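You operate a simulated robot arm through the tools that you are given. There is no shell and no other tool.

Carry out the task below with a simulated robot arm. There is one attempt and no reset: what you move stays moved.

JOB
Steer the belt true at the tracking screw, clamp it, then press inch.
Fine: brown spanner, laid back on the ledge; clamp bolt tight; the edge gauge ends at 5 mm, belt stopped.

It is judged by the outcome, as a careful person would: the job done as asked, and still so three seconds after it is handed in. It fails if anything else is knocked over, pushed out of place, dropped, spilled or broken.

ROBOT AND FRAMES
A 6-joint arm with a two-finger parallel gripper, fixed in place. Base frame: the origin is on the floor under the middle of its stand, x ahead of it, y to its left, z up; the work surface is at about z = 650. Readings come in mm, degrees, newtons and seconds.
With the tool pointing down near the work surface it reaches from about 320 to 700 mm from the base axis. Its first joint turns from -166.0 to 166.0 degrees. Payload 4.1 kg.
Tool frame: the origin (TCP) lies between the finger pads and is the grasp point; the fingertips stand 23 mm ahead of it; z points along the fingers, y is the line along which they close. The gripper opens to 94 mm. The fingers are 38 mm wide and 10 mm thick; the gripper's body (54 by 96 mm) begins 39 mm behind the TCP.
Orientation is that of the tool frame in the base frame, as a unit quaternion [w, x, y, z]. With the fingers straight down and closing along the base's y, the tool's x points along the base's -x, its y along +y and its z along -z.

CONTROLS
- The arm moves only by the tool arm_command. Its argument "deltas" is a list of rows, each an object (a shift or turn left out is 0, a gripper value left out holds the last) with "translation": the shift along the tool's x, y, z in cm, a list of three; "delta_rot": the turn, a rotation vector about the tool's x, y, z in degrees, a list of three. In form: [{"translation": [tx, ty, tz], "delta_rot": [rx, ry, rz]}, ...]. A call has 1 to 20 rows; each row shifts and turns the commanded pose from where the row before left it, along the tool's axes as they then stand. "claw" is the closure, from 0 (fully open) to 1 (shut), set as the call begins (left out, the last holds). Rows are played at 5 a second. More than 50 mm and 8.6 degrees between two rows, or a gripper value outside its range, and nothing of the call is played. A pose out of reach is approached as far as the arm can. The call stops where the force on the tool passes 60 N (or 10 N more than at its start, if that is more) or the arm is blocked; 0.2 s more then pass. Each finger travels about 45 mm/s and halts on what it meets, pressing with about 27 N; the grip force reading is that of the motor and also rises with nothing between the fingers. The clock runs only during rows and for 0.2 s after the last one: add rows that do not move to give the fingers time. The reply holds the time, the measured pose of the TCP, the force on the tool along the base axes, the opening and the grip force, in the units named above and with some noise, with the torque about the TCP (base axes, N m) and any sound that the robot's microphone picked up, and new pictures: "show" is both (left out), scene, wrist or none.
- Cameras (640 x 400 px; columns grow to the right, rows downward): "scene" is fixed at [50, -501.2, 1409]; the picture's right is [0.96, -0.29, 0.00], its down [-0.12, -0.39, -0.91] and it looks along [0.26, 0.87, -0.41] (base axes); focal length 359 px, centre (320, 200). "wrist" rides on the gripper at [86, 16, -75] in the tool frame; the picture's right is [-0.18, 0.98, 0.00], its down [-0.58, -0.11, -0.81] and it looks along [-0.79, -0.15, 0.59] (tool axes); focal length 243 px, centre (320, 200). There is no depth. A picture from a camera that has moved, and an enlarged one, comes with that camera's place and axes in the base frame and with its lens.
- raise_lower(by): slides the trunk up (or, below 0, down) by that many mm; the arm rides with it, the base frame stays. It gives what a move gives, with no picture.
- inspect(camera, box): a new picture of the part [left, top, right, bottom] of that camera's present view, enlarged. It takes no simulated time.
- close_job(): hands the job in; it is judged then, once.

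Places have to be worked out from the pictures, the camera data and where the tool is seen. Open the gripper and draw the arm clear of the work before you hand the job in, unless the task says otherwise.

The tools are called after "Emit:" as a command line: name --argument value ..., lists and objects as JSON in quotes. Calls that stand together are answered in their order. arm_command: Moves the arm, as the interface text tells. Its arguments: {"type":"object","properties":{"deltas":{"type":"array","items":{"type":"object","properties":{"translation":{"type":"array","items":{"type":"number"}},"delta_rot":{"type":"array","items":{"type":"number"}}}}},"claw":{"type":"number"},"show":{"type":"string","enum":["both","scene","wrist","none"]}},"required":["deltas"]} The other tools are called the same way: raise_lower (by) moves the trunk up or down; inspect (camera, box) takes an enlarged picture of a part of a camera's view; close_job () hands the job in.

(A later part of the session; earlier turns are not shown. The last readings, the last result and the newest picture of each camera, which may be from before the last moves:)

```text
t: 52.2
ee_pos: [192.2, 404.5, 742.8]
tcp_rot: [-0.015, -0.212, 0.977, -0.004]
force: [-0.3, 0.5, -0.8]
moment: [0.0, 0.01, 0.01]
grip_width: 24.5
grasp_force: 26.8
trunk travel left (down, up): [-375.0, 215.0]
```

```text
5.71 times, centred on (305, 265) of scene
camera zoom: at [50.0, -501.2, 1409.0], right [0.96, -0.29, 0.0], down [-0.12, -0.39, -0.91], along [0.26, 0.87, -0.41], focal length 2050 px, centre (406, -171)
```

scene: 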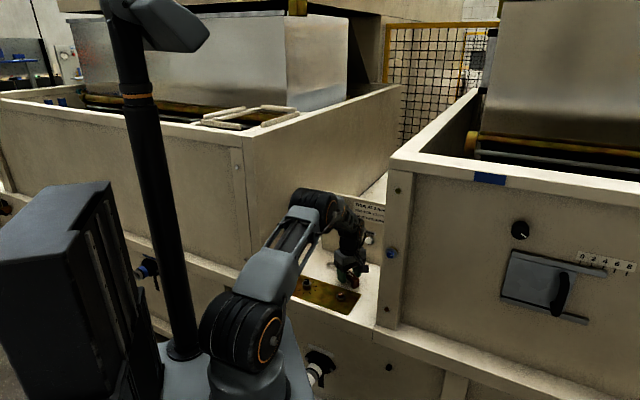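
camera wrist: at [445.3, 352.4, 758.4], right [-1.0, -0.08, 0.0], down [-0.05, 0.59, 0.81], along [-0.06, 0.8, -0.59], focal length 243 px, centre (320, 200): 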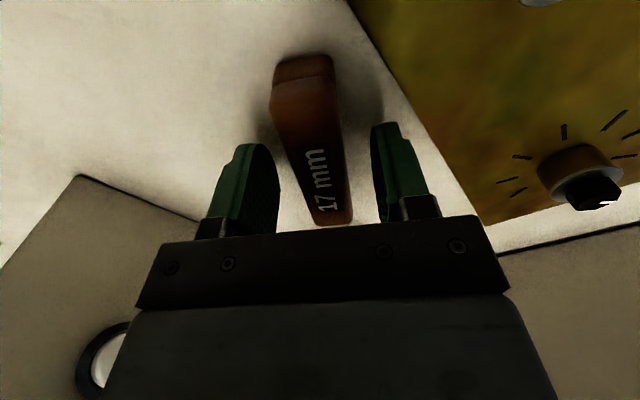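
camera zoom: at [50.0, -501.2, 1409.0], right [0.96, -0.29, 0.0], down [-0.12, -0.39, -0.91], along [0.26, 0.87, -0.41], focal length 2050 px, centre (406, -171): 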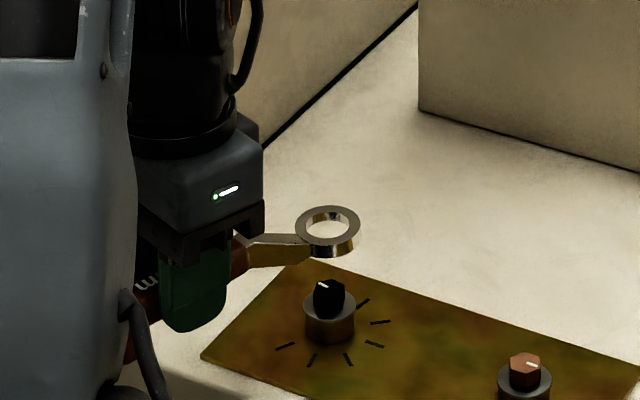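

Clear view now: the mark is around 127°, so about 68° of the 80° is done. The ring looks pitched up about 3°. This handle angle gives an unobstructed view, so I'll level the ring here and align it carefully over the hex.

Emit:
arm_command --deltas '[{"translation": [-0.18, 0, 0], "delta_rot": [0, 3.4, 0]}, {}, {}]' --show "none"

Emit:
inspect --camera "scene" --box '[295, 263, 325, 284]'

```text
t: 53.0
ee_pos: [195.5, 405.7, 743.4]
tcp_rot: [-0.043, -0.212, 0.976, -0.01]
force: [-0.1, 0.7, -1.8]
moment: [-0.03, 0.02, 0.01]
grip_width: 24.9
grasp_force: 27.1
trunk travel left (down, up): [-375.0, 215.0]
```

```text
16.00 times, centred on (310, 274) of scene
camera zoom: at [50.0, -501.2, 1409.0], right [0.96, -0.29, 0.0], down [-0.12, -0.39, -0.91], along [0.26, 0.87, -0.41], focal length 5740 px, centre (480, -976)
```

zoom: 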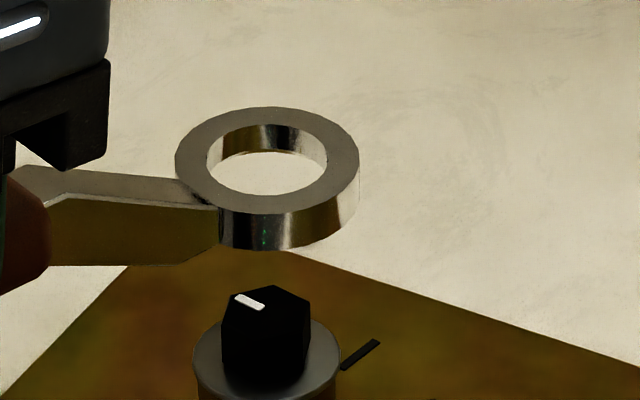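

The ring is level now (ellipse ratio matches) and about 0.8 mm right of the axis. I'll correct that and lower to just above the hex.

Emit:
arm_command --deltas '[{"translation": [0.06, 0.05, 0]}, {"translation": [-0.118, 0, 1.295]}, {"translation": [-0.118, 0, 1.295]}, {}, {}]' --show "none"

Emit:
inspect --camera "scene" --box '[295, 267, 325, 288]'

```text
t: 54.2
ee_pos: [196.9, 404.9, 716.7]
tcp_rot: [-0.043, -0.212, 0.976, -0.011]
force: [-0.4, -0.3, -1.2]
moment: [-0.01, 0.02, 0.0]
grip_width: 24.6
grasp_force: 27.1
trunk travel left (down, up): [-375.0, 215.0]
```

```text
16.00 times, centred on (310, 278) of scene
camera zoom: at [50.0, -501.2, 1409.0], right [0.96, -0.29, 0.0], down [-0.12, -0.39, -0.91], along [0.26, 0.87, -0.41], focal length 5740 px, centre (480, -1040)
```

zoom: 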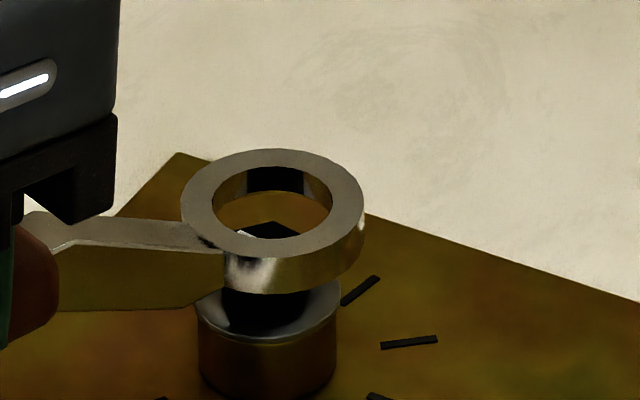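

The ring appears about 1.5 mm right of the axis now. Let me take a settled look once more.

Emit:
arm_command --deltas '[{}, {}]' --show "none"

Emit:
inspect --camera "scene" --box '[295, 267, 325, 288]'

```text
t: 54.8
ee_pos: [196.0, 404.6, 716.3]
tcp_rot: [-0.044, -0.212, 0.976, -0.01]
force: [-0.3, 0.3, -0.8]
moment: [-0.03, -0.01, 0.01]
grip_width: 24.4
grasp_force: 26.5
trunk travel left (down, up): [-375.0, 215.0]
```

```text
16.00 times, centred on (310, 278) of scene
camera zoom: at [50.0, -501.2, 1409.0], right [0.96, -0.29, 0.0], down [-0.12, -0.39, -0.91], along [0.26, 0.87, -0.41], focal length 5740 px, centre (480, -1040)
```

zoom: 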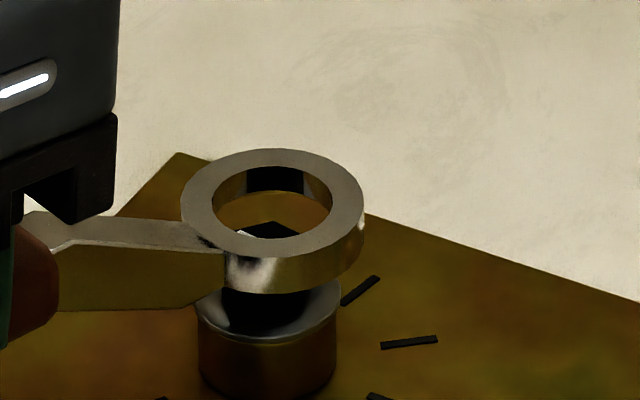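

I'll shift 1.5 mm left to centre it in the view, then lower in small steps with force checks.

Emit:
arm_command --deltas '[{"translation": [0.12, 0.1, 0]}, {"translation": [-0.018, 0, 0.2]}, {"translation": [-0.018, 0, 0.2]}, {}]' --show "none"

Emit:
inspect --camera "scene" --box '[295, 267, 325, 288]'

```text
t: 55.8
ee_pos: [191.4, 405.1, 711.8]
tcp_rot: [-0.043, -0.213, 0.976, -0.01]
force: [-0.7, -1.2, -0.9]
moment: [0.0, -0.04, -0.06]
grip_width: 24.8
grasp_force: 27.1
trunk travel left (down, up): [-375.0, 215.0]
```

```text
16.00 times, centred on (310, 278) of scene
camera zoom: at [50.0, -501.2, 1409.0], right [0.96, -0.29, 0.0], down [-0.12, -0.39, -0.91], along [0.26, 0.87, -0.41], focal length 5740 px, centre (480, -1040)
```

zoom: 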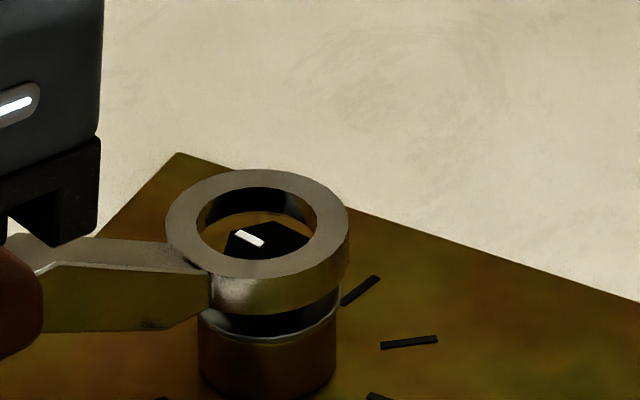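

No contact with the ring bottom already about 2 mm below the hex top, so the bore is loose. It's now about 1.7 mm left of centre; I'll correct that and lower a bit more.

Emit:
arm_command --deltas '[{"translation": [-0.11, -0.09, 0]}, {"translation": [-0.018, 0, 0.2]}, {}, {}]' --show "none"

Emit:
inspect --camera "scene" --box '[295, 267, 325, 288]'

```text
t: 56.8
ee_pos: [194.6, 404.1, 710.6]
tcp_rot: [-0.043, -0.212, 0.976, -0.011]
force: [0.7, -1.6, 7.2]
moment: [0.1, -0.39, -0.04]
grip_width: 24.7
grasp_force: 27.1
trunk travel left (down, up): [-375.0, 215.0]
```

```text
16.00 times, centred on (310, 278) of scene
camera zoom: at [50.0, -501.2, 1409.0], right [0.96, -0.29, 0.0], down [-0.12, -0.39, -0.91], along [0.26, 0.87, -0.41], focal length 5740 px, centre (480, -1040)
```

zoom: 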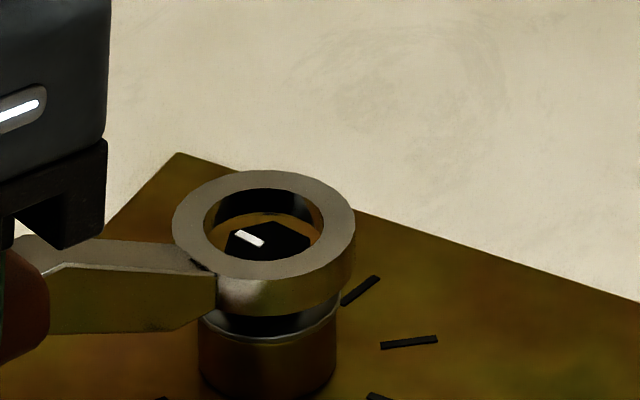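

The ring is centred and resting on the hex with a light 7 N. I'll turn a further 13.5° clockwise to about 191°, checking torque and the mark.

Emit:
arm_command --deltas '[{"translation": [-0.033, 0.847, -0.003], "delta_rot": [-0.4, 0, 4.48]}, {"translation": [-0.033, 0.847, -0.003], "delta_rot": [-0.4, 0, 4.48]}, {"translation": [-0.033, 0.847, -0.003], "delta_rot": [-0.4, 0, 4.48]}, {}]' --show "none"

Emit:
inspect --camera "scene" --box '[295, 267, 325, 288]'

```text
t: 57.8
ee_pos: [187.8, 428.9, 710.8]
tcp_rot: [-0.044, -0.095, 0.994, -0.004]
force: [20.1, -6.0, 11.6]
moment: [-0.08, -0.14, -0.58]
grip_width: 25.0
grasp_force: 26.9
trunk travel left (down, up): [-375.0, 215.0]
```

```text
16.00 times, centred on (310, 278) of scene
camera zoom: at [50.0, -501.2, 1409.0], right [0.96, -0.29, 0.0], down [-0.12, -0.39, -0.91], along [0.26, 0.87, -0.41], focal length 5740 px, centre (480, -1040)
```

zoom: 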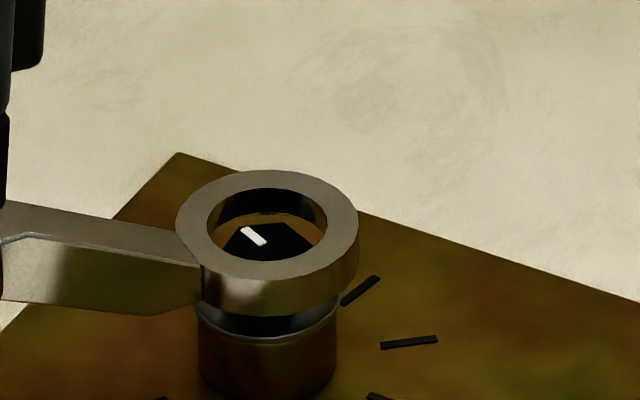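

The mark moved to roughly 106–115°. I'll relieve the 20 N side load, lift the ring clear, and measure the mark properly.

Emit:
arm_command --deltas '[{"translation": [-0.15, -0.12, 0]}, {}, {"translation": [0.07, 0, -0.8]}, {"translation": [0.13, 0, -1.5]}, {"translation": [0.13, 0, -1.5]}, {}, {}]' --show "none"

Emit:
inspect --camera "scene" --box '[295, 267, 325, 288]'

```text
t: 59.4
ee_pos: [187.2, 427.3, 746.0]
tcp_rot: [-0.044, -0.096, 0.994, -0.005]
force: [0.6, 0.1, -1.3]
moment: [-0.03, 0.03, -0.01]
grip_width: 24.7
grasp_force: 26.8
trunk travel left (down, up): [-375.0, 215.0]
```

```text
16.00 times, centred on (310, 278) of scene
camera zoom: at [50.0, -501.2, 1409.0], right [0.96, -0.29, 0.0], down [-0.12, -0.39, -0.91], along [0.26, 0.87, -0.41], focal length 5740 px, centre (480, -1040)
```

zoom: 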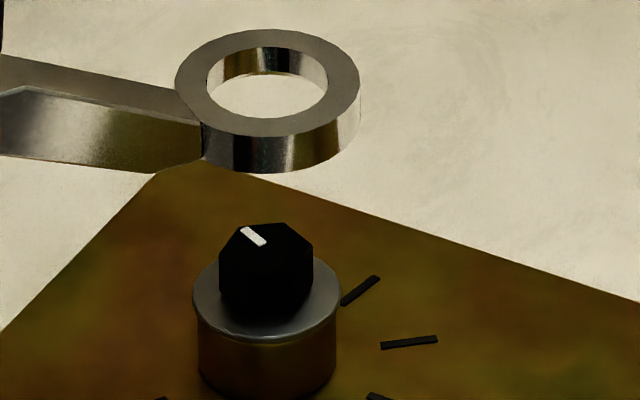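

The mark now reads roughly 106–112° in the scene view, but I need better precision. I'll straighten the tool, raise a little, and view the hex and ticks up close with the wrist camera.

Emit:
arm_command --deltas '[{"delta_rot": [0, -5.1, 0]}, {"translation": [0, 0, -2.2]}, {"translation": [-3.25, -2.9, 0]}, {"translation": [-3.25, -2.9, 0]}, {}, {}]' --show "wrist"

Emit:
inspect --camera "wrist" --box '[350, 60, 460, 170]'

```text
t: 60.8
ee_pos: [265.0, 383.6, 765.6]
tcp_rot: [0.001, -0.096, 0.995, -0.001]
force: [0.1, 0.9, -1.2]
moment: [-0.02, -0.01, -0.02]
grip_width: 24.5
grasp_force: 27.2
trunk travel left (down, up): [-375.0, 215.0]
camera wrist: at [176.2, 383.3, 840.6], right [-0.01, 1.0, 0.0], down [0.59, 0.01, 0.81], along [0.81, 0.01, -0.59], focal length 243 px, centre (320, 200)
```

wrist: 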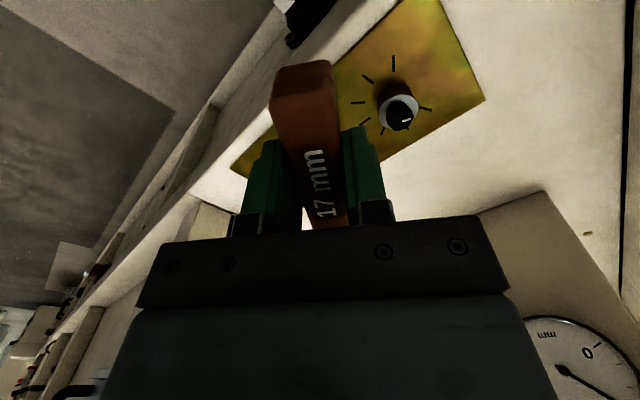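

```text
3.64 times, centred on (405, 115) of wrist
camera zoom: at [176.2, 383.3, 840.6], right [-0.01, 1.0, 0.0], down [0.59, 0.01, 0.81], along [0.81, 0.01, -0.59], focal length 882 px, centre (11, 509)
```

zoom: 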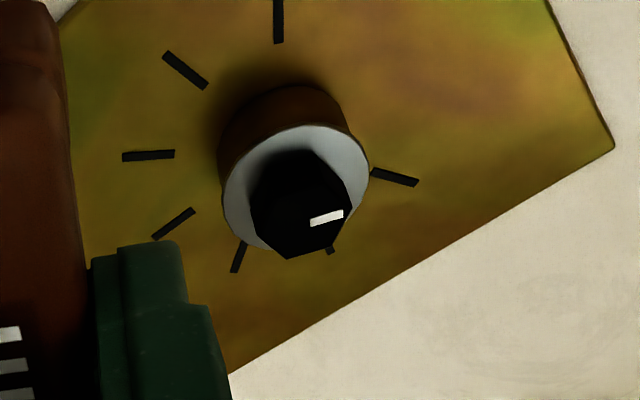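

The ticks check out (75° and 355° as expected), and the mark reads about 110° against the 115° target. I'll zoom further for a more precise mark angle.

Emit:
inspect --camera "wrist" --box '[385, 100, 417, 120]'

Emit:
inspect --camera "wrist" --box '[375, 85, 435, 125]'

```text
16.00 times, centred on (401, 110) of wrist
camera zoom: at [176.2, 383.3, 840.6], right [-0.01, 1.0, 0.0], down [0.59, 0.01, 0.81], along [0.81, 0.01, -0.59], focal length 3882 px, centre (-976, 1640)
```

zoom: 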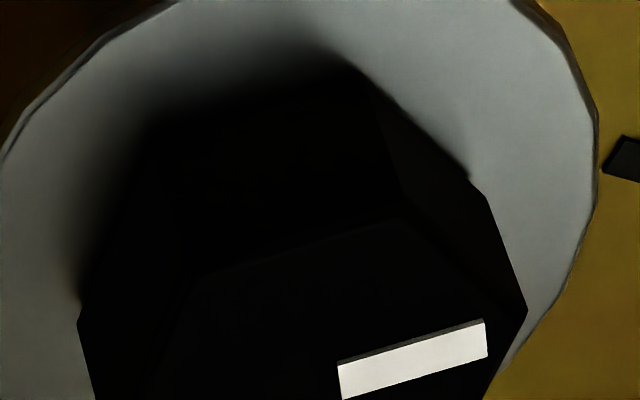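

```text
10.00 times, centred on (405, 105) of wrist
camera zoom: at [176.2, 383.3, 840.6], right [-0.01, 1.0, 0.0], down [0.59, 0.01, 0.81], along [0.81, 0.01, -0.59], focal length 2426 px, centre (-530, 1150)
```

zoom: 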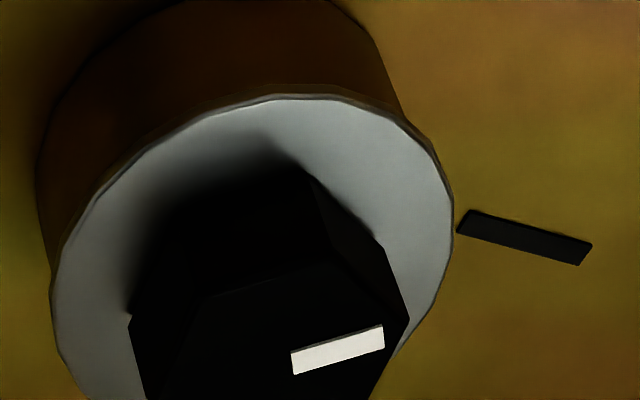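

The precise mark angle is about 112°, which would be 5.08 mm if the start was 195° at 3.0. I'll check the gauge from both views.

Emit:
inspect --camera "scene" --box '[318, 190, 378, 230]'

Emit:
inspect --camera "wrist" --box '[520, 300, 640, 400]'

```text
10.00 times, centred on (348, 210) of scene
camera zoom: at [50.0, -501.2, 1409.0], right [0.96, -0.29, 0.0], down [-0.12, -0.39, -0.91], along [0.26, 0.87, -0.41], focal length 3587 px, centre (40, 100)
```

zoom: 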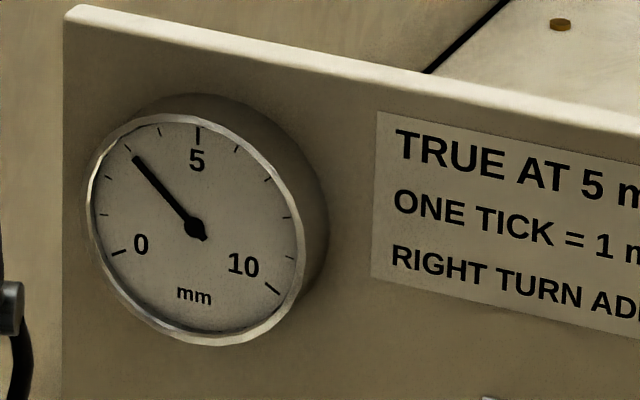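

```text
4.00 times, centred on (580, 350) of wrist
camera zoom: at [176.2, 383.3, 840.6], right [-0.01, 1.0, 0.0], down [0.59, 0.01, 0.81], along [0.81, 0.01, -0.59], focal length 970 px, centre (-720, -400)
```

zoom: 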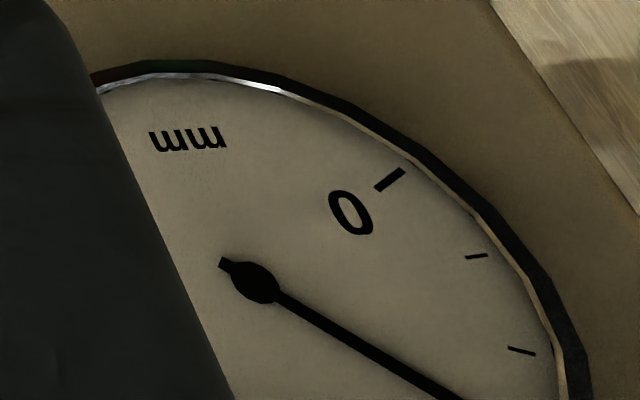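

The gauge hasn't moved, so it must update only when the belt runs. The mark at about 112° is within about 0.1 mm of target. Next I'll lay the spanner flat on the ledge with its ring to the right, so I can re-grip it reversed for the clamp bolt.

Emit:
arm_command --deltas '[{"delta_rot": [0, 0, 8]}, {"delta_rot": [0, 0, 8]}, {"delta_rot": [0, 0, 8]}, {"delta_rot": [0, 0, 8]}, {"delta_rot": [0, 0, 8]}, {"delta_rot": [0, 0, 8]}, {"delta_rot": [0, 0, 8]}, {"translation": [-0.6, 4.53, 0]}, {"translation": [-0.6, 4.53, 0]}, {"translation": [-0.6, 4.53, 0]}, {"translation": [-0.6, 4.53, 0]}, {}, {}]'

```text
t: 63.6
ee_pos: [408.4, 496.7, 772.1]
tcp_rot: [0.001, 0.383, 0.924, -0.001]
force: [0.1, -0.1, -0.7]
moment: [0.01, 0.01, 0.03]
grip_width: 24.6
grasp_force: 26.8
trunk travel left (down, up): [-375.0, 215.0]
camera wrist: at [358.2, 568.9, 846.1], right [0.82, 0.57, 0.0], down [0.33, -0.49, 0.81], along [0.46, -0.67, -0.59], focal length 243 px, centre (320, 200)
```

scene: 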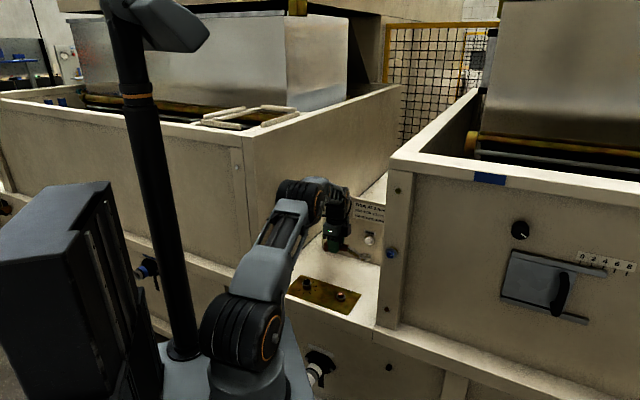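
wrist: 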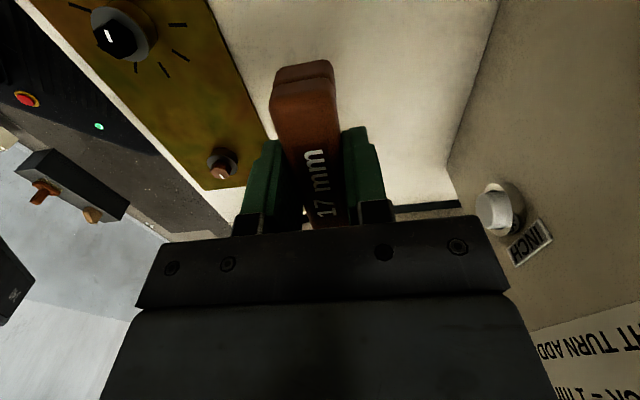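

This gives another close view of the black hex. I'll zoom for a second mark measurement before lowering the spanner.

Emit:
inspect --camera "wrist" --box '[70, 0, 200, 85]'

Emit:
inspect --camera "wrist" --box '[195, 135, 250, 190]'

```text
4.71 times, centred on (135, 42) of wrist
camera zoom: at [358.2, 568.9, 846.1], right [0.82, 0.57, 0.0], down [0.33, -0.49, 0.81], along [0.46, -0.67, -0.59], focal length 1142 px, centre (1191, 941)
```

zoom: 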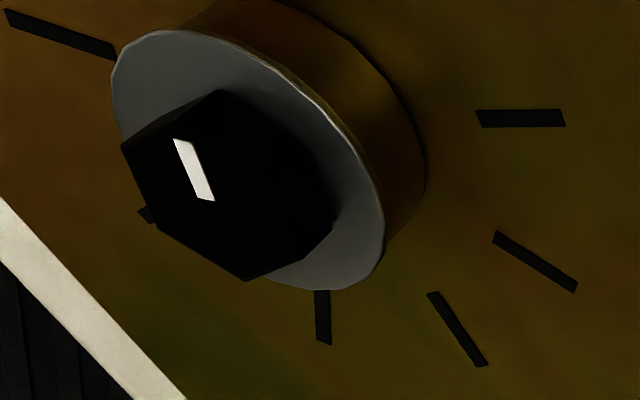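

```text
7.27 times, centred on (222, 162) of wrist
camera zoom: at [358.2, 568.9, 846.1], right [0.82, 0.57, 0.0], down [0.33, -0.49, 0.81], along [0.46, -0.67, -0.59], focal length 1764 px, centre (1029, 473)
```

zoom: 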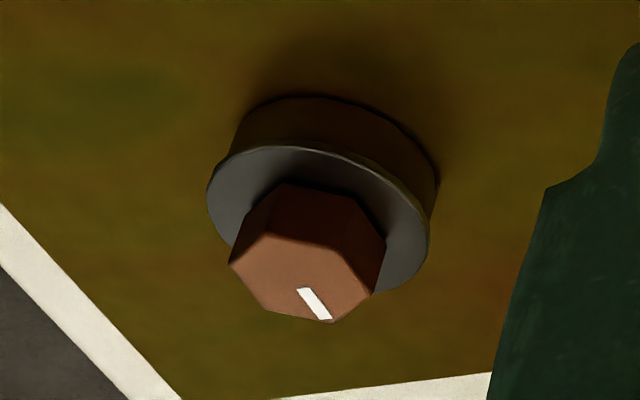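

Second measurement: mark about 110.5–112°, i.e. about 5.1 mm, which is good. Now I'll lower the spanner to the ledge; the foot touches first because the ring is tilted up in the grip.

Emit:
arm_command --deltas '[{"translation": [0, 0, 3]}, {"translation": [0, 0, 3]}, {"translation": [0, 0, 1.5]}, {"translation": [0, 0, 0.6]}, {"translation": [0, 0, 0.3]}, {}]' --show "none"

Emit:
inspect --camera "scene" --box '[300, 225, 380, 295]'

```text
t: 65.0
ee_pos: [408.3, 495.1, 687.8]
tcp_rot: [0.001, 0.383, 0.924, -0.001]
force: [0.1, 0.6, -0.7]
moment: [0.0, 0.0, 0.04]
grip_width: 24.6
grasp_force: 27.1
trunk travel left (down, up): [-375.0, 215.0]
```

```text
5.71 times, centred on (340, 260) of scene
camera zoom: at [50.0, -501.2, 1409.0], right [0.96, -0.29, 0.0], down [-0.12, -0.39, -0.91], along [0.26, 0.87, -0.41], focal length 2050 px, centre (206, -143)
```

zoom: 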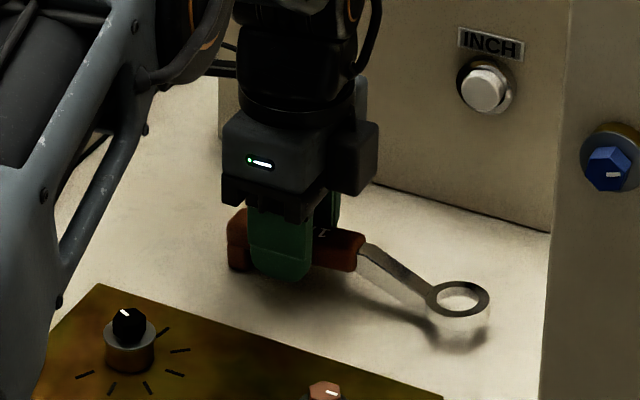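

No contact yet, with the ring a few mm up. I'll lower 3 mm more, then release so it settles flat.

Emit:
arm_command --deltas '[{"translation": [0, 0, 0.15]}, {"translation": [0, 0, 0.15]}, {}]' --show "none"

Emit:
arm_command --deltas '[{}, {}, {}, {}, {}]' --claw 0.3 --show "none"

Emit:
inspect --camera "scene" --box '[300, 225, 380, 295]'

```text
t: 65.8
ee_pos: [408.6, 496.0, 684.9]
tcp_rot: [0.001, 0.383, 0.924, 0.0]
force: [1.9, 1.1, 6.7]
moment: [0.26, 0.24, -0.06]
grip_width: 24.6
grasp_force: 27.0
trunk travel left (down, up): [-375.0, 215.0]
```

```text
t: 67.0
ee_pos: [408.6, 494.8, 684.0]
tcp_rot: [0.0, 0.383, 0.924, -0.001]
force: [-0.2, -0.3, -0.6]
moment: [-0.01, 0.01, 0.04]
grip_width: 65.9
grasp_force: 0.1
trunk travel left (down, up): [-375.0, 215.0]
```

```text
5.71 times, centred on (340, 260) of scene
camera zoom: at [50.0, -501.2, 1409.0], right [0.96, -0.29, 0.0], down [-0.12, -0.39, -0.91], along [0.26, 0.87, -0.41], focal length 2050 px, centre (206, -143)
```

zoom: 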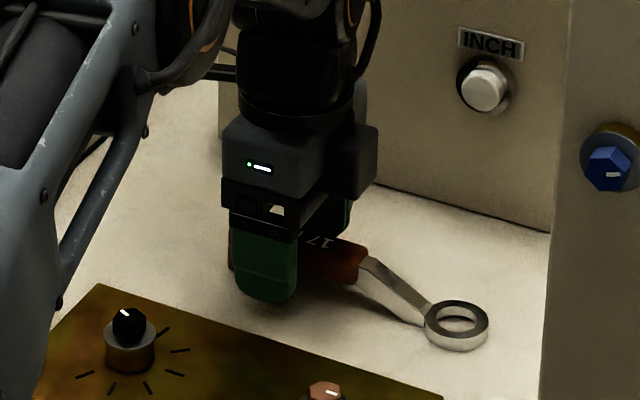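

The spanner lies flat. I'll open fully, rise, turn the gripper 180° about vertical, and look.

Emit:
arm_command --deltas '[{}, {}, {"translation": [0, 0, -3]}, {"translation": [0, 0, -3]}, {"translation": [0, 0, -3]}, {}]' --claw 0.0 --show "none"

Emit:
arm_command --deltas '[{"delta_rot": [0, 0, -8.2]}, {"delta_rot": [0, 0, -8.2]}, {"delta_rot": [0, 0, -8.2]}, {"delta_rot": [0, 0, -8.2]}, {"delta_rot": [0, 0, -8.2]}, {"delta_rot": [0, 0, -8.2]}, {"delta_rot": [0, 0, -8.2]}, {"delta_rot": [0, 0, -8.2]}, {"delta_rot": [0, 0, -8.2]}, {"delta_rot": [0, 0, -8.2]}, {"delta_rot": [0, 0, -8]}, {}]' --show "none"

Emit:
arm_command --deltas '[{"delta_rot": [0, 0, -8.2]}, {"delta_rot": [0, 0, -8.2]}, {"delta_rot": [0, 0, -8.2]}, {"delta_rot": [0, 0, -8.2]}, {"delta_rot": [0, 0, -8.2]}, {"delta_rot": [0, 0, -8.2]}, {"delta_rot": [0, 0, -8.2]}, {"delta_rot": [0, 0, -8.2]}, {"delta_rot": [0, 0, -8.2]}, {"delta_rot": [0, 0, -8.2]}, {"delta_rot": [0, 0, -8]}, {}]'

```text
t: 68.4
ee_pos: [405.5, 495.3, 771.9]
tcp_rot: [0.001, 0.383, 0.924, -0.001]
force: [-0.1, -0.1, -0.4]
moment: [0.0, 0.0, 0.02]
grip_width: 94.4
grasp_force: 0.1
trunk travel left (down, up): [-375.0, 215.0]
```

```text
t: 71.0
ee_pos: [407.8, 494.7, 772.9]
tcp_rot: [0.0, -0.384, 0.923, -0.002]
force: [0.3, 0.5, 0.5]
moment: [-0.01, 0.01, -0.02]
grip_width: 94.0
grasp_force: 0.1
trunk travel left (down, up): [-375.0, 215.0]
```

```text
t: 73.6
ee_pos: [406.9, 495.4, 772.3]
tcp_rot: [0.001, 0.924, -0.382, 0.001]
force: [0.4, 0.6, 0.2]
moment: [0.01, 0.02, 0.0]
grip_width: 94.3
grasp_force: 0.1
trunk travel left (down, up): [-375.0, 215.0]
camera wrist: at [457.1, 423.2, 847.6], right [-0.82, -0.57, 0.0], down [-0.34, 0.49, 0.81], along [-0.46, 0.66, -0.59], focal length 243 px, centre (320, 200)
```

scene: 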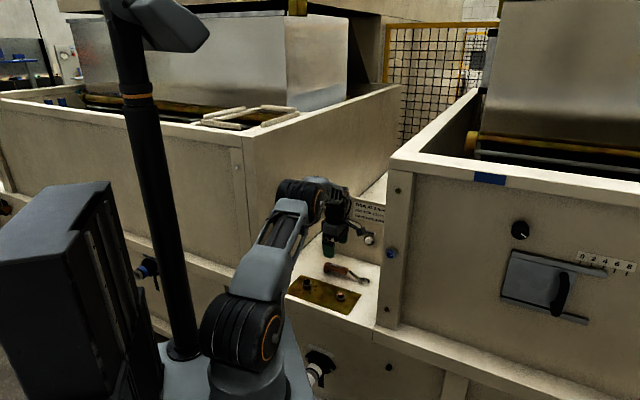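
wrist: 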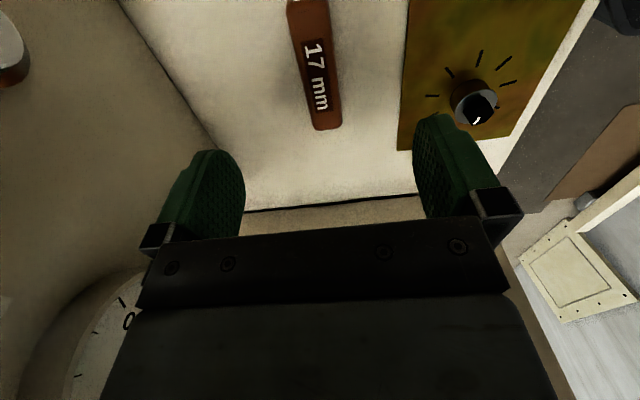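

The handle lies squarely under the reversed gripper, about 109 mm from the ring centre. I'll lower and grip.

Emit:
arm_command --deltas '[{"translation": [0, -0.13, 3]}, {"translation": [0, 0, 3]}, {"translation": [0, 0, 2]}, {"translation": [0, 0, 0.75]}, {}, {}]' --show "none"

Emit:
arm_command --deltas '[{}, {}, {}, {}, {}, {}]' --claw 1.0 --show "none"

Emit:
arm_command --deltas '[{"translation": [0, 0, -1]}, {"translation": [0, 0, -2.5]}, {"translation": [0, 0, -2.5]}, {"translation": [0, 0, -1]}, {}, {}]'

```text
t: 75.0
ee_pos: [410.0, 494.8, 685.8]
tcp_rot: [0.001, 0.924, -0.383, 0.0]
force: [0.0, 0.3, -0.2]
moment: [-0.02, -0.02, 0.04]
grip_width: 94.1
grasp_force: 0.0
trunk travel left (down, up): [-375.0, 215.0]
```

```text
t: 76.4
ee_pos: [410.7, 495.4, 684.9]
tcp_rot: [0.001, 0.924, -0.383, 0.001]
force: [-0.7, -0.3, 0.0]
moment: [-0.04, -0.04, 0.02]
grip_width: 24.8
grasp_force: 26.7
trunk travel left (down, up): [-375.0, 215.0]
```

```text
t: 77.8
ee_pos: [407.4, 497.1, 754.6]
tcp_rot: [0.001, 0.924, -0.382, 0.001]
force: [-0.2, 0.0, -0.4]
moment: [-0.02, -0.01, -0.01]
grip_width: 24.6
grasp_force: 27.0
trunk travel left (down, up): [-375.0, 215.0]
camera wrist: at [457.7, 424.4, 829.3], right [-0.82, -0.57, 0.0], down [-0.33, 0.49, 0.81], along [-0.46, 0.66, -0.59], focal length 243 px, centre (320, 200)
```

scene: 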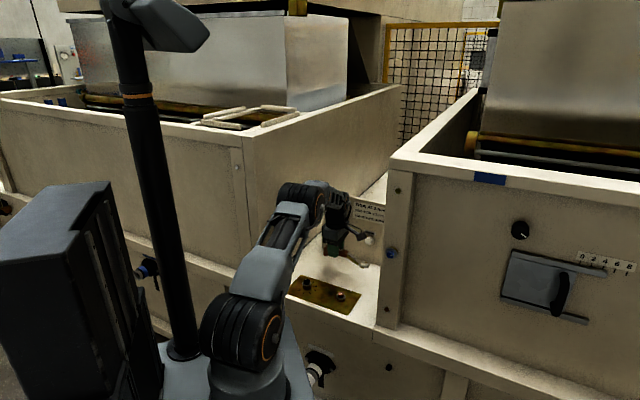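
wrist: 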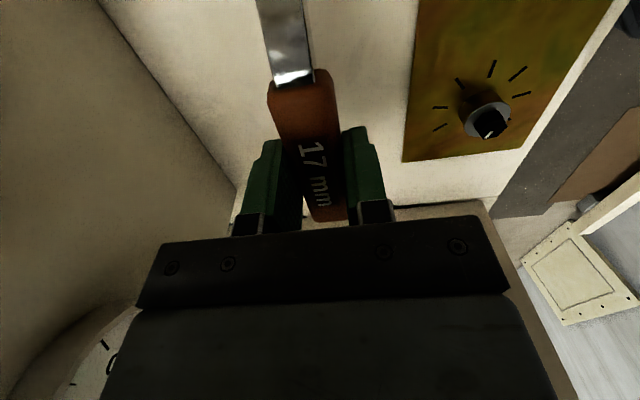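

Gripped reversed. Now I'll swing the handle to about 100° (ring toward the robot) and bring the ring over the clamp bolt at a safe height.

Emit:
arm_command --deltas '[{"delta_rot": [0, 0, 7]}, {"delta_rot": [0, 0, 7]}, {"delta_rot": [0, 0, 7]}, {"delta_rot": [0, 0, 7]}, {"delta_rot": [0, 0, 7]}, {"translation": [0.92, 2.7, 0]}, {"translation": [0.92, 2.7, 0]}, {}, {"translation": [0, 0, 1.5]}, {"translation": [0, 0, 1.5]}, {}, {}]'

Emit:
inspect --camera "scene" --box '[300, 250, 380, 310]'

Emit:
inspect --camera "scene" --box '[325, 275, 355, 296]'

```text
t: 80.4
ee_pos: [357.2, 470.8, 725.8]
tcp_rot: [0.001, 0.766, -0.643, 0.0]
force: [0.8, 0.0, -1.4]
moment: [-0.01, 0.02, -0.02]
grip_width: 24.7
grasp_force: 26.5
trunk travel left (down, up): [-375.0, 215.0]
camera wrist: at [356.7, 383.1, 800.0], right [-1.0, 0.01, 0.0], down [0.01, 0.59, 0.81], along [0.01, 0.81, -0.59], focal length 243 px, centre (320, 200)
```

scene: 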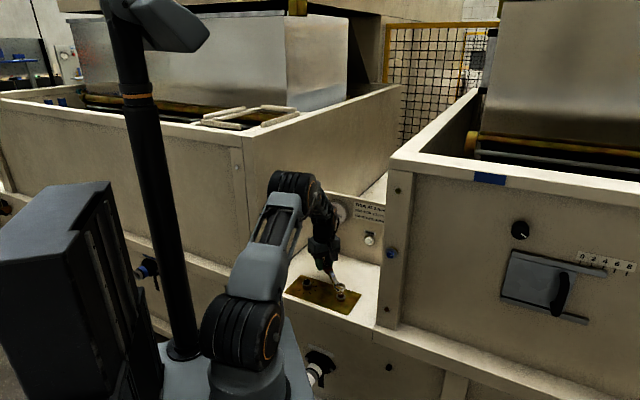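
wrist: 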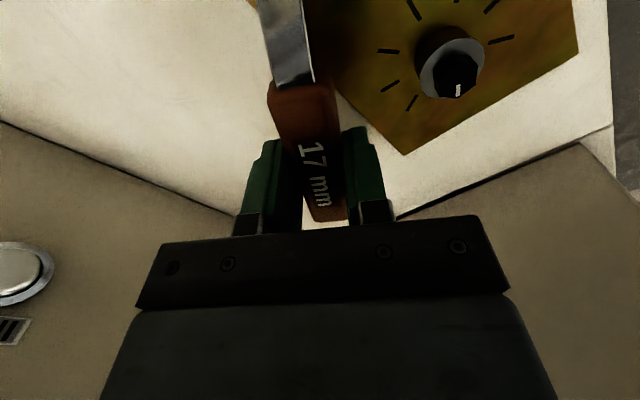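

```text
6.67 times, centred on (340, 280) of scene
camera zoom: at [50.0, -501.2, 1409.0], right [0.96, -0.29, 0.0], down [-0.12, -0.39, -0.91], along [0.26, 0.87, -0.41], focal length 2392 px, centre (187, -333)
```

zoom: 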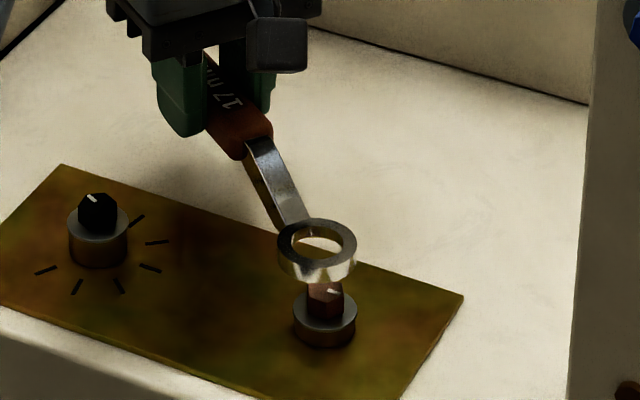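

```text
16.00 times, centred on (340, 286) of scene
camera zoom: at [50.0, -501.2, 1409.0], right [0.96, -0.29, 0.0], down [-0.12, -0.39, -0.91], along [0.26, 0.87, -0.41], focal length 5740 px, centre (0, -1168)
```

zoom: 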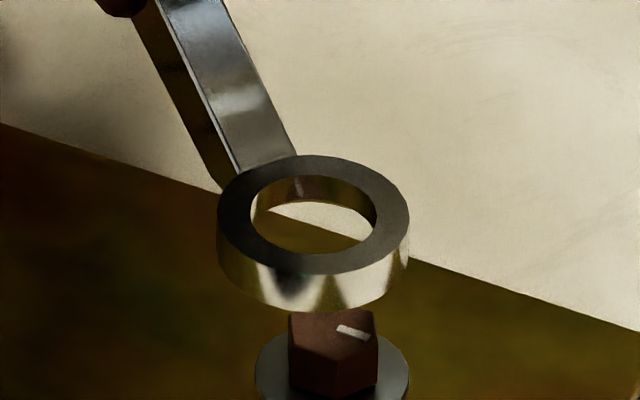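

Excellent visibility from this side. Let me see the whole bolt and collar in the same zoom for alignment.

Emit:
inspect --camera "scene" --box '[325, 281, 355, 302]'

```text
16.00 times, centred on (340, 292) of scene
camera zoom: at [50.0, -501.2, 1409.0], right [0.96, -0.29, 0.0], down [-0.12, -0.39, -0.91], along [0.26, 0.87, -0.41], focal length 5740 px, centre (0, -1264)
```

zoom: 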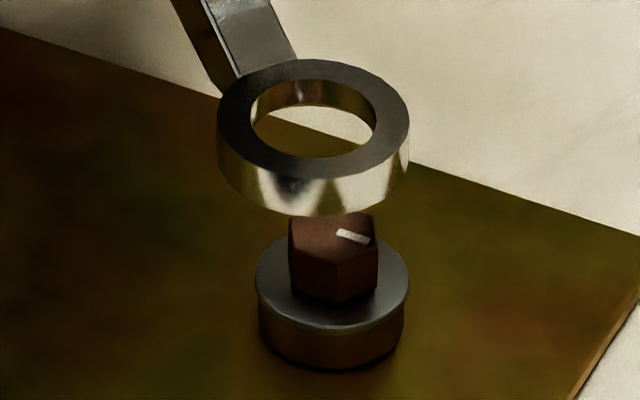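

The ring needs to come roughly 6–8 mm toward me and 1.6 mm right. I'll apply most of that and lower 8 mm, then refine.

Emit:
arm_command --deltas '[{"translation": [0.62, -0.05, 0]}, {"translation": [0, 0, 0.8]}, {}, {}]' --show "none"

Emit:
inspect --camera "scene" --box '[325, 281, 355, 302]'

```text
t: 81.4
ee_pos: [359.3, 461.7, 716.4]
tcp_rot: [0.0, 0.767, -0.642, 0.001]
force: [0.1, 0.3, -1.7]
moment: [0.02, 0.02, 0.01]
grip_width: 24.6
grasp_force: 27.3
trunk travel left (down, up): [-375.0, 215.0]
```

```text
16.00 times, centred on (340, 292) of scene
camera zoom: at [50.0, -501.2, 1409.0], right [0.96, -0.29, 0.0], down [-0.12, -0.39, -0.91], along [0.26, 0.87, -0.41], focal length 5740 px, centre (0, -1264)
```

zoom: 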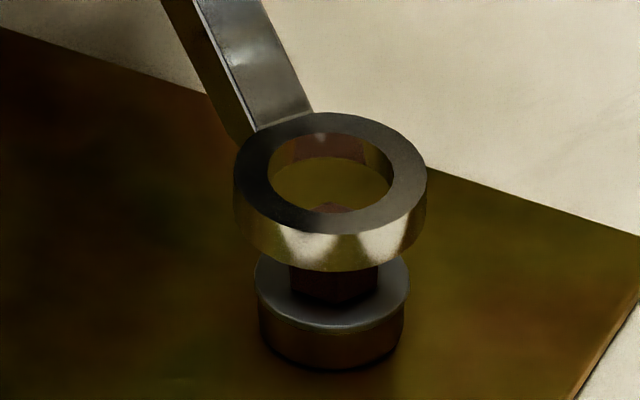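

Close now: about 2 mm more toward me. I'll correct and lower 3 mm.

Emit:
arm_command --deltas '[{"translation": [0.17, 0.03, 0]}, {"translation": [0, 0, 0.3]}, {}, {}]' --show "none"

Emit:
inspect --camera "scene" --box '[325, 281, 355, 302]'

```text
t: 82.4
ee_pos: [360.4, 460.8, 713.5]
tcp_rot: [0.001, 0.766, -0.643, 0.001]
force: [0.3, 0.3, -0.9]
moment: [0.01, 0.03, 0.03]
grip_width: 24.3
grasp_force: 27.2
trunk travel left (down, up): [-375.0, 215.0]
```

```text
16.00 times, centred on (340, 292) of scene
camera zoom: at [50.0, -501.2, 1409.0], right [0.96, -0.29, 0.0], down [-0.12, -0.39, -0.91], along [0.26, 0.87, -0.41], focal length 5740 px, centre (0, -1264)
```

zoom: 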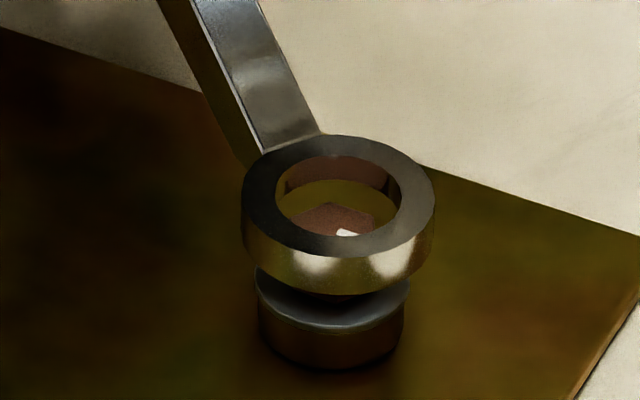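

Aligned within about 1 mm. I'll nudge slightly and lower onto the bolt, watching for force.

Emit:
arm_command --deltas '[{"translation": [-0.06, 0.03, 0]}, {"translation": [0, 0, 0.25]}, {"translation": [0, 0, 0.25]}, {}]' --show "none"

Emit:
inspect --camera "scene" --box '[325, 281, 355, 302]'

```text
t: 83.4
ee_pos: [360.9, 462.4, 707.5]
tcp_rot: [0.001, 0.766, -0.643, 0.001]
force: [0.1, -0.4, -1.2]
moment: [0.01, -0.01, -0.02]
grip_width: 24.5
grasp_force: 26.3
trunk travel left (down, up): [-375.0, 215.0]
```

```text
16.00 times, centred on (340, 292) of scene
camera zoom: at [50.0, -501.2, 1409.0], right [0.96, -0.29, 0.0], down [-0.12, -0.39, -0.91], along [0.26, 0.87, -0.41], focal length 5740 px, centre (0, -1264)
```

zoom: 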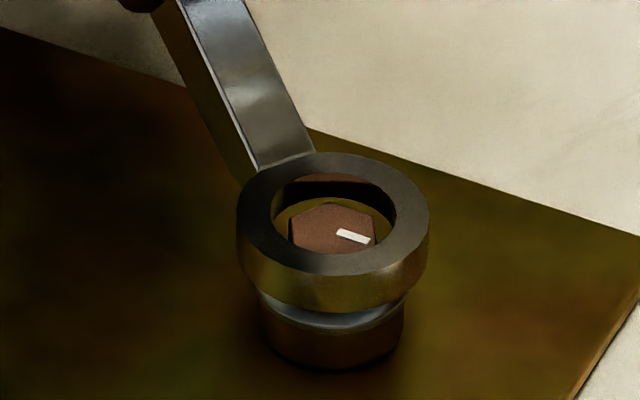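

No contact with the ring already about 3 mm below the hex top. Continuing down toward the collar.

Emit:
arm_command --deltas '[{"translation": [0, 0, 0.2]}, {"translation": [0, 0, 0.2]}, {}]' --show "none"

Emit:
inspect --camera "scene" --box '[325, 281, 355, 302]'

```text
t: 84.2
ee_pos: [360.4, 461.1, 705.9]
tcp_rot: [-0.001, 0.766, -0.643, 0.002]
force: [-1.5, 2.6, 13.6]
moment: [-0.66, -0.05, -0.07]
grip_width: 24.5
grasp_force: 26.7
trunk travel left (down, up): [-375.0, 215.0]
```

```text
16.00 times, centred on (340, 292) of scene
camera zoom: at [50.0, -501.2, 1409.0], right [0.96, -0.29, 0.0], down [-0.12, -0.39, -0.91], along [0.26, 0.87, -0.41], focal length 5740 px, centre (0, -1264)
```

zoom: 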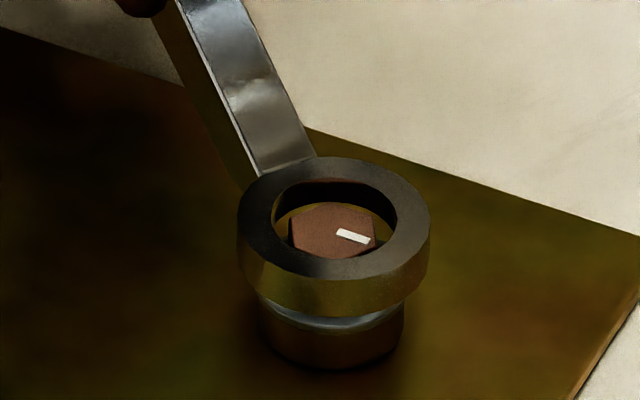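

The ring is seated on a firm stop around the hex. I'll ease off 1 mm and begin turning clockwise, 8° first, reading torque and the bolt's mark.

Emit:
arm_command --deltas '[{"translation": [0, 0, -0.1]}, {"translation": [0.027, -0.76, 0], "delta_rot": [0, 0, 4]}, {"translation": [0.027, -0.76, 0], "delta_rot": [0, 0, 4]}, {}]' --show "none"

Emit:
inspect --camera "scene" --box '[325, 281, 355, 302]'

```text
t: 85.2
ee_pos: [375.3, 464.4, 707.0]
tcp_rot: [0.0, 0.719, -0.695, 0.001]
force: [-4.2, 6.6, 10.1]
moment: [0.12, 0.12, -0.13]
grip_width: 24.7
grasp_force: 26.3
trunk travel left (down, up): [-375.0, 215.0]
```

```text
16.00 times, centred on (340, 292) of scene
camera zoom: at [50.0, -501.2, 1409.0], right [0.96, -0.29, 0.0], down [-0.12, -0.39, -0.91], along [0.26, 0.87, -0.41], focal length 5740 px, centre (0, -1264)
```

zoom: 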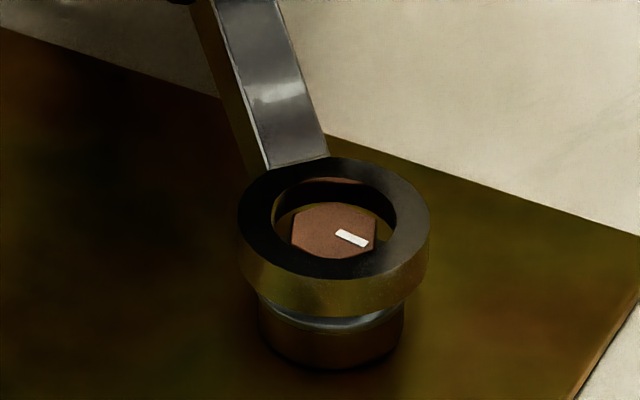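

The bolt's mark rotated with the ring and the torque is about 0.3 Nm. Continuing clockwise with a small recentring.

Emit:
arm_command --deltas '[{"translation": [-0.1, 0.05, 0]}, {"translation": [0.027, -0.76, 0], "delta_rot": [0, 0, 4]}, {"translation": [0.027, -0.76, 0], "delta_rot": [0, 0, 4]}, {"translation": [0.027, -0.76, 0], "delta_rot": [0, 0, 4]}, {"translation": [0.027, -0.76, 0], "delta_rot": [0, 0, 4]}, {}]' --show "none"

Emit:
inspect --camera "scene" --box '[325, 281, 355, 302]'

```text
t: 86.6
ee_pos: [403.7, 460.9, 707.1]
tcp_rot: [-0.001, -0.616, 0.788, -0.001]
force: [-2.9, 2.9, 4.8]
moment: [0.88, -0.18, -0.16]
grip_width: 24.5
grasp_force: 27.1
trunk travel left (down, up): [-375.0, 215.0]
```

```text
16.00 times, centred on (340, 292) of scene
camera zoom: at [50.0, -501.2, 1409.0], right [0.96, -0.29, 0.0], down [-0.12, -0.39, -0.91], along [0.26, 0.87, -0.41], focal length 5740 px, centre (0, -1264)
```

zoom: 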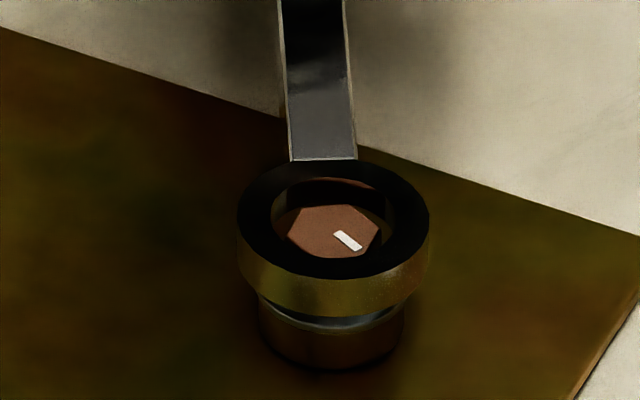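

The clamp bolt is turning with the ring. Continuing clockwise and watching for the torque to rise.

Emit:
arm_command --deltas '[{"translation": [0.027, -0.76, 0], "delta_rot": [0, 0, 4]}, {"translation": [0.027, -0.76, 0], "delta_rot": [0, 0, 4]}, {"translation": [0.027, -0.76, 0], "delta_rot": [0, 0, 4]}, {"translation": [0.027, -0.76, 0], "delta_rot": [0, 0, 4]}, {}]' --show "none"

Emit:
inspect --camera "scene" --box '[325, 281, 355, 302]'

```text
t: 87.8
ee_pos: [431.3, 449.8, 707.2]
tcp_rot: [0.0, -0.501, 0.866, -0.001]
force: [-3.7, -1.4, 1.7]
moment: [-0.21, 0.16, 0.04]
grip_width: 24.7
grasp_force: 27.3
trunk travel left (down, up): [-375.0, 215.0]
```

```text
16.00 times, centred on (340, 292) of scene
camera zoom: at [50.0, -501.2, 1409.0], right [0.96, -0.29, 0.0], down [-0.12, -0.39, -0.91], along [0.26, 0.87, -0.41], focal length 5740 px, centre (0, -1264)
```

zoom: 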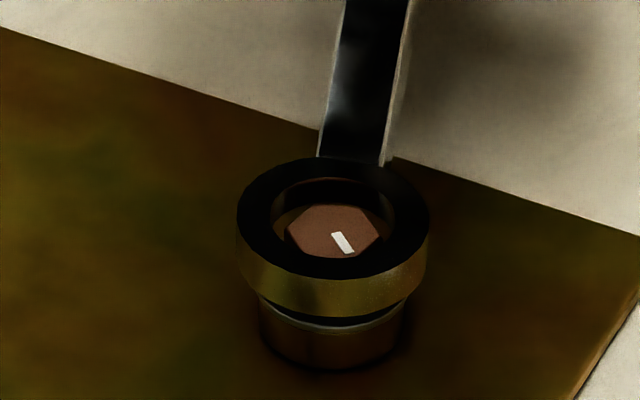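

Still free-running at about 0.3 Nm. Continuing.

Emit:
arm_command --deltas '[{"translation": [0.027, -0.76, 0], "delta_rot": [0, 0, 4]}, {"translation": [0.027, -0.76, 0], "delta_rot": [0, 0, 4]}, {"translation": [0.027, -0.76, 0], "delta_rot": [0, 0, 4]}, {"translation": [0.027, -0.76, 0], "delta_rot": [0, 0, 4]}, {}]' --show "none"

Emit:
inspect --camera "scene" --box '[325, 281, 355, 302]'

```text
t: 89.0
ee_pos: [454.1, 431.5, 706.3]
tcp_rot: [0.001, -0.375, 0.927, 0.0]
force: [-3.8, 5.0, 12.0]
moment: [-0.23, 0.45, -0.33]
grip_width: 24.7
grasp_force: 26.6
trunk travel left (down, up): [-375.0, 215.0]
```

```text
16.00 times, centred on (340, 292) of scene
camera zoom: at [50.0, -501.2, 1409.0], right [0.96, -0.29, 0.0], down [-0.12, -0.39, -0.91], along [0.26, 0.87, -0.41], focal length 5740 px, centre (0, -1264)
```

zoom: 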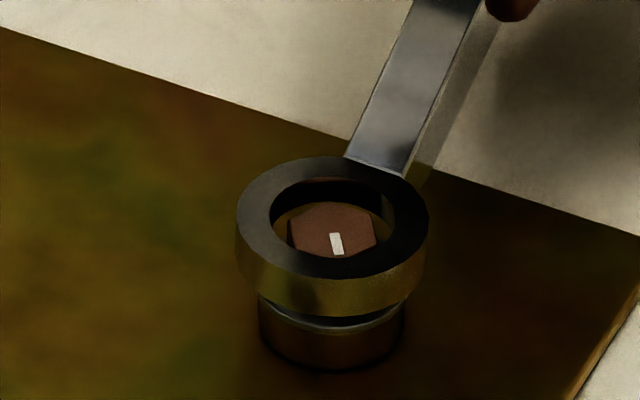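

Torque is about 0.35 Nm and the bolt is still turning. Continuing another 16°.

Emit:
arm_command --deltas '[{"translation": [0.027, -0.76, -0.03], "delta_rot": [0, 0, 4]}, {"translation": [0.027, -0.76, -0.03], "delta_rot": [0, 0, 4]}, {"translation": [0.027, -0.76, 0], "delta_rot": [0, 0, 4]}, {"translation": [0.027, -0.76, 0], "delta_rot": [0, 0, 4]}, {}]' --show "none"

Emit:
inspect --camera "scene" --box '[325, 281, 355, 302]'

```text
t: 90.2
ee_pos: [471.8, 408.3, 706.8]
tcp_rot: [-0.001, -0.243, 0.97, -0.002]
force: [-26.5, 19.8, 1.4]
moment: [0.27, 0.22, 1.19]
grip_width: 24.8
grasp_force: 27.3
trunk travel left (down, up): [-375.0, 215.0]
```

```text
16.00 times, centred on (340, 292) of scene
camera zoom: at [50.0, -501.2, 1409.0], right [0.96, -0.29, 0.0], down [-0.12, -0.39, -0.91], along [0.26, 0.87, -0.41], focal length 5740 px, centre (0, -1264)
```

zoom: 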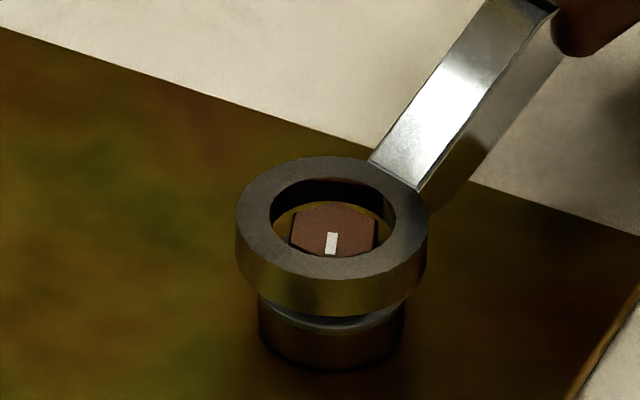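

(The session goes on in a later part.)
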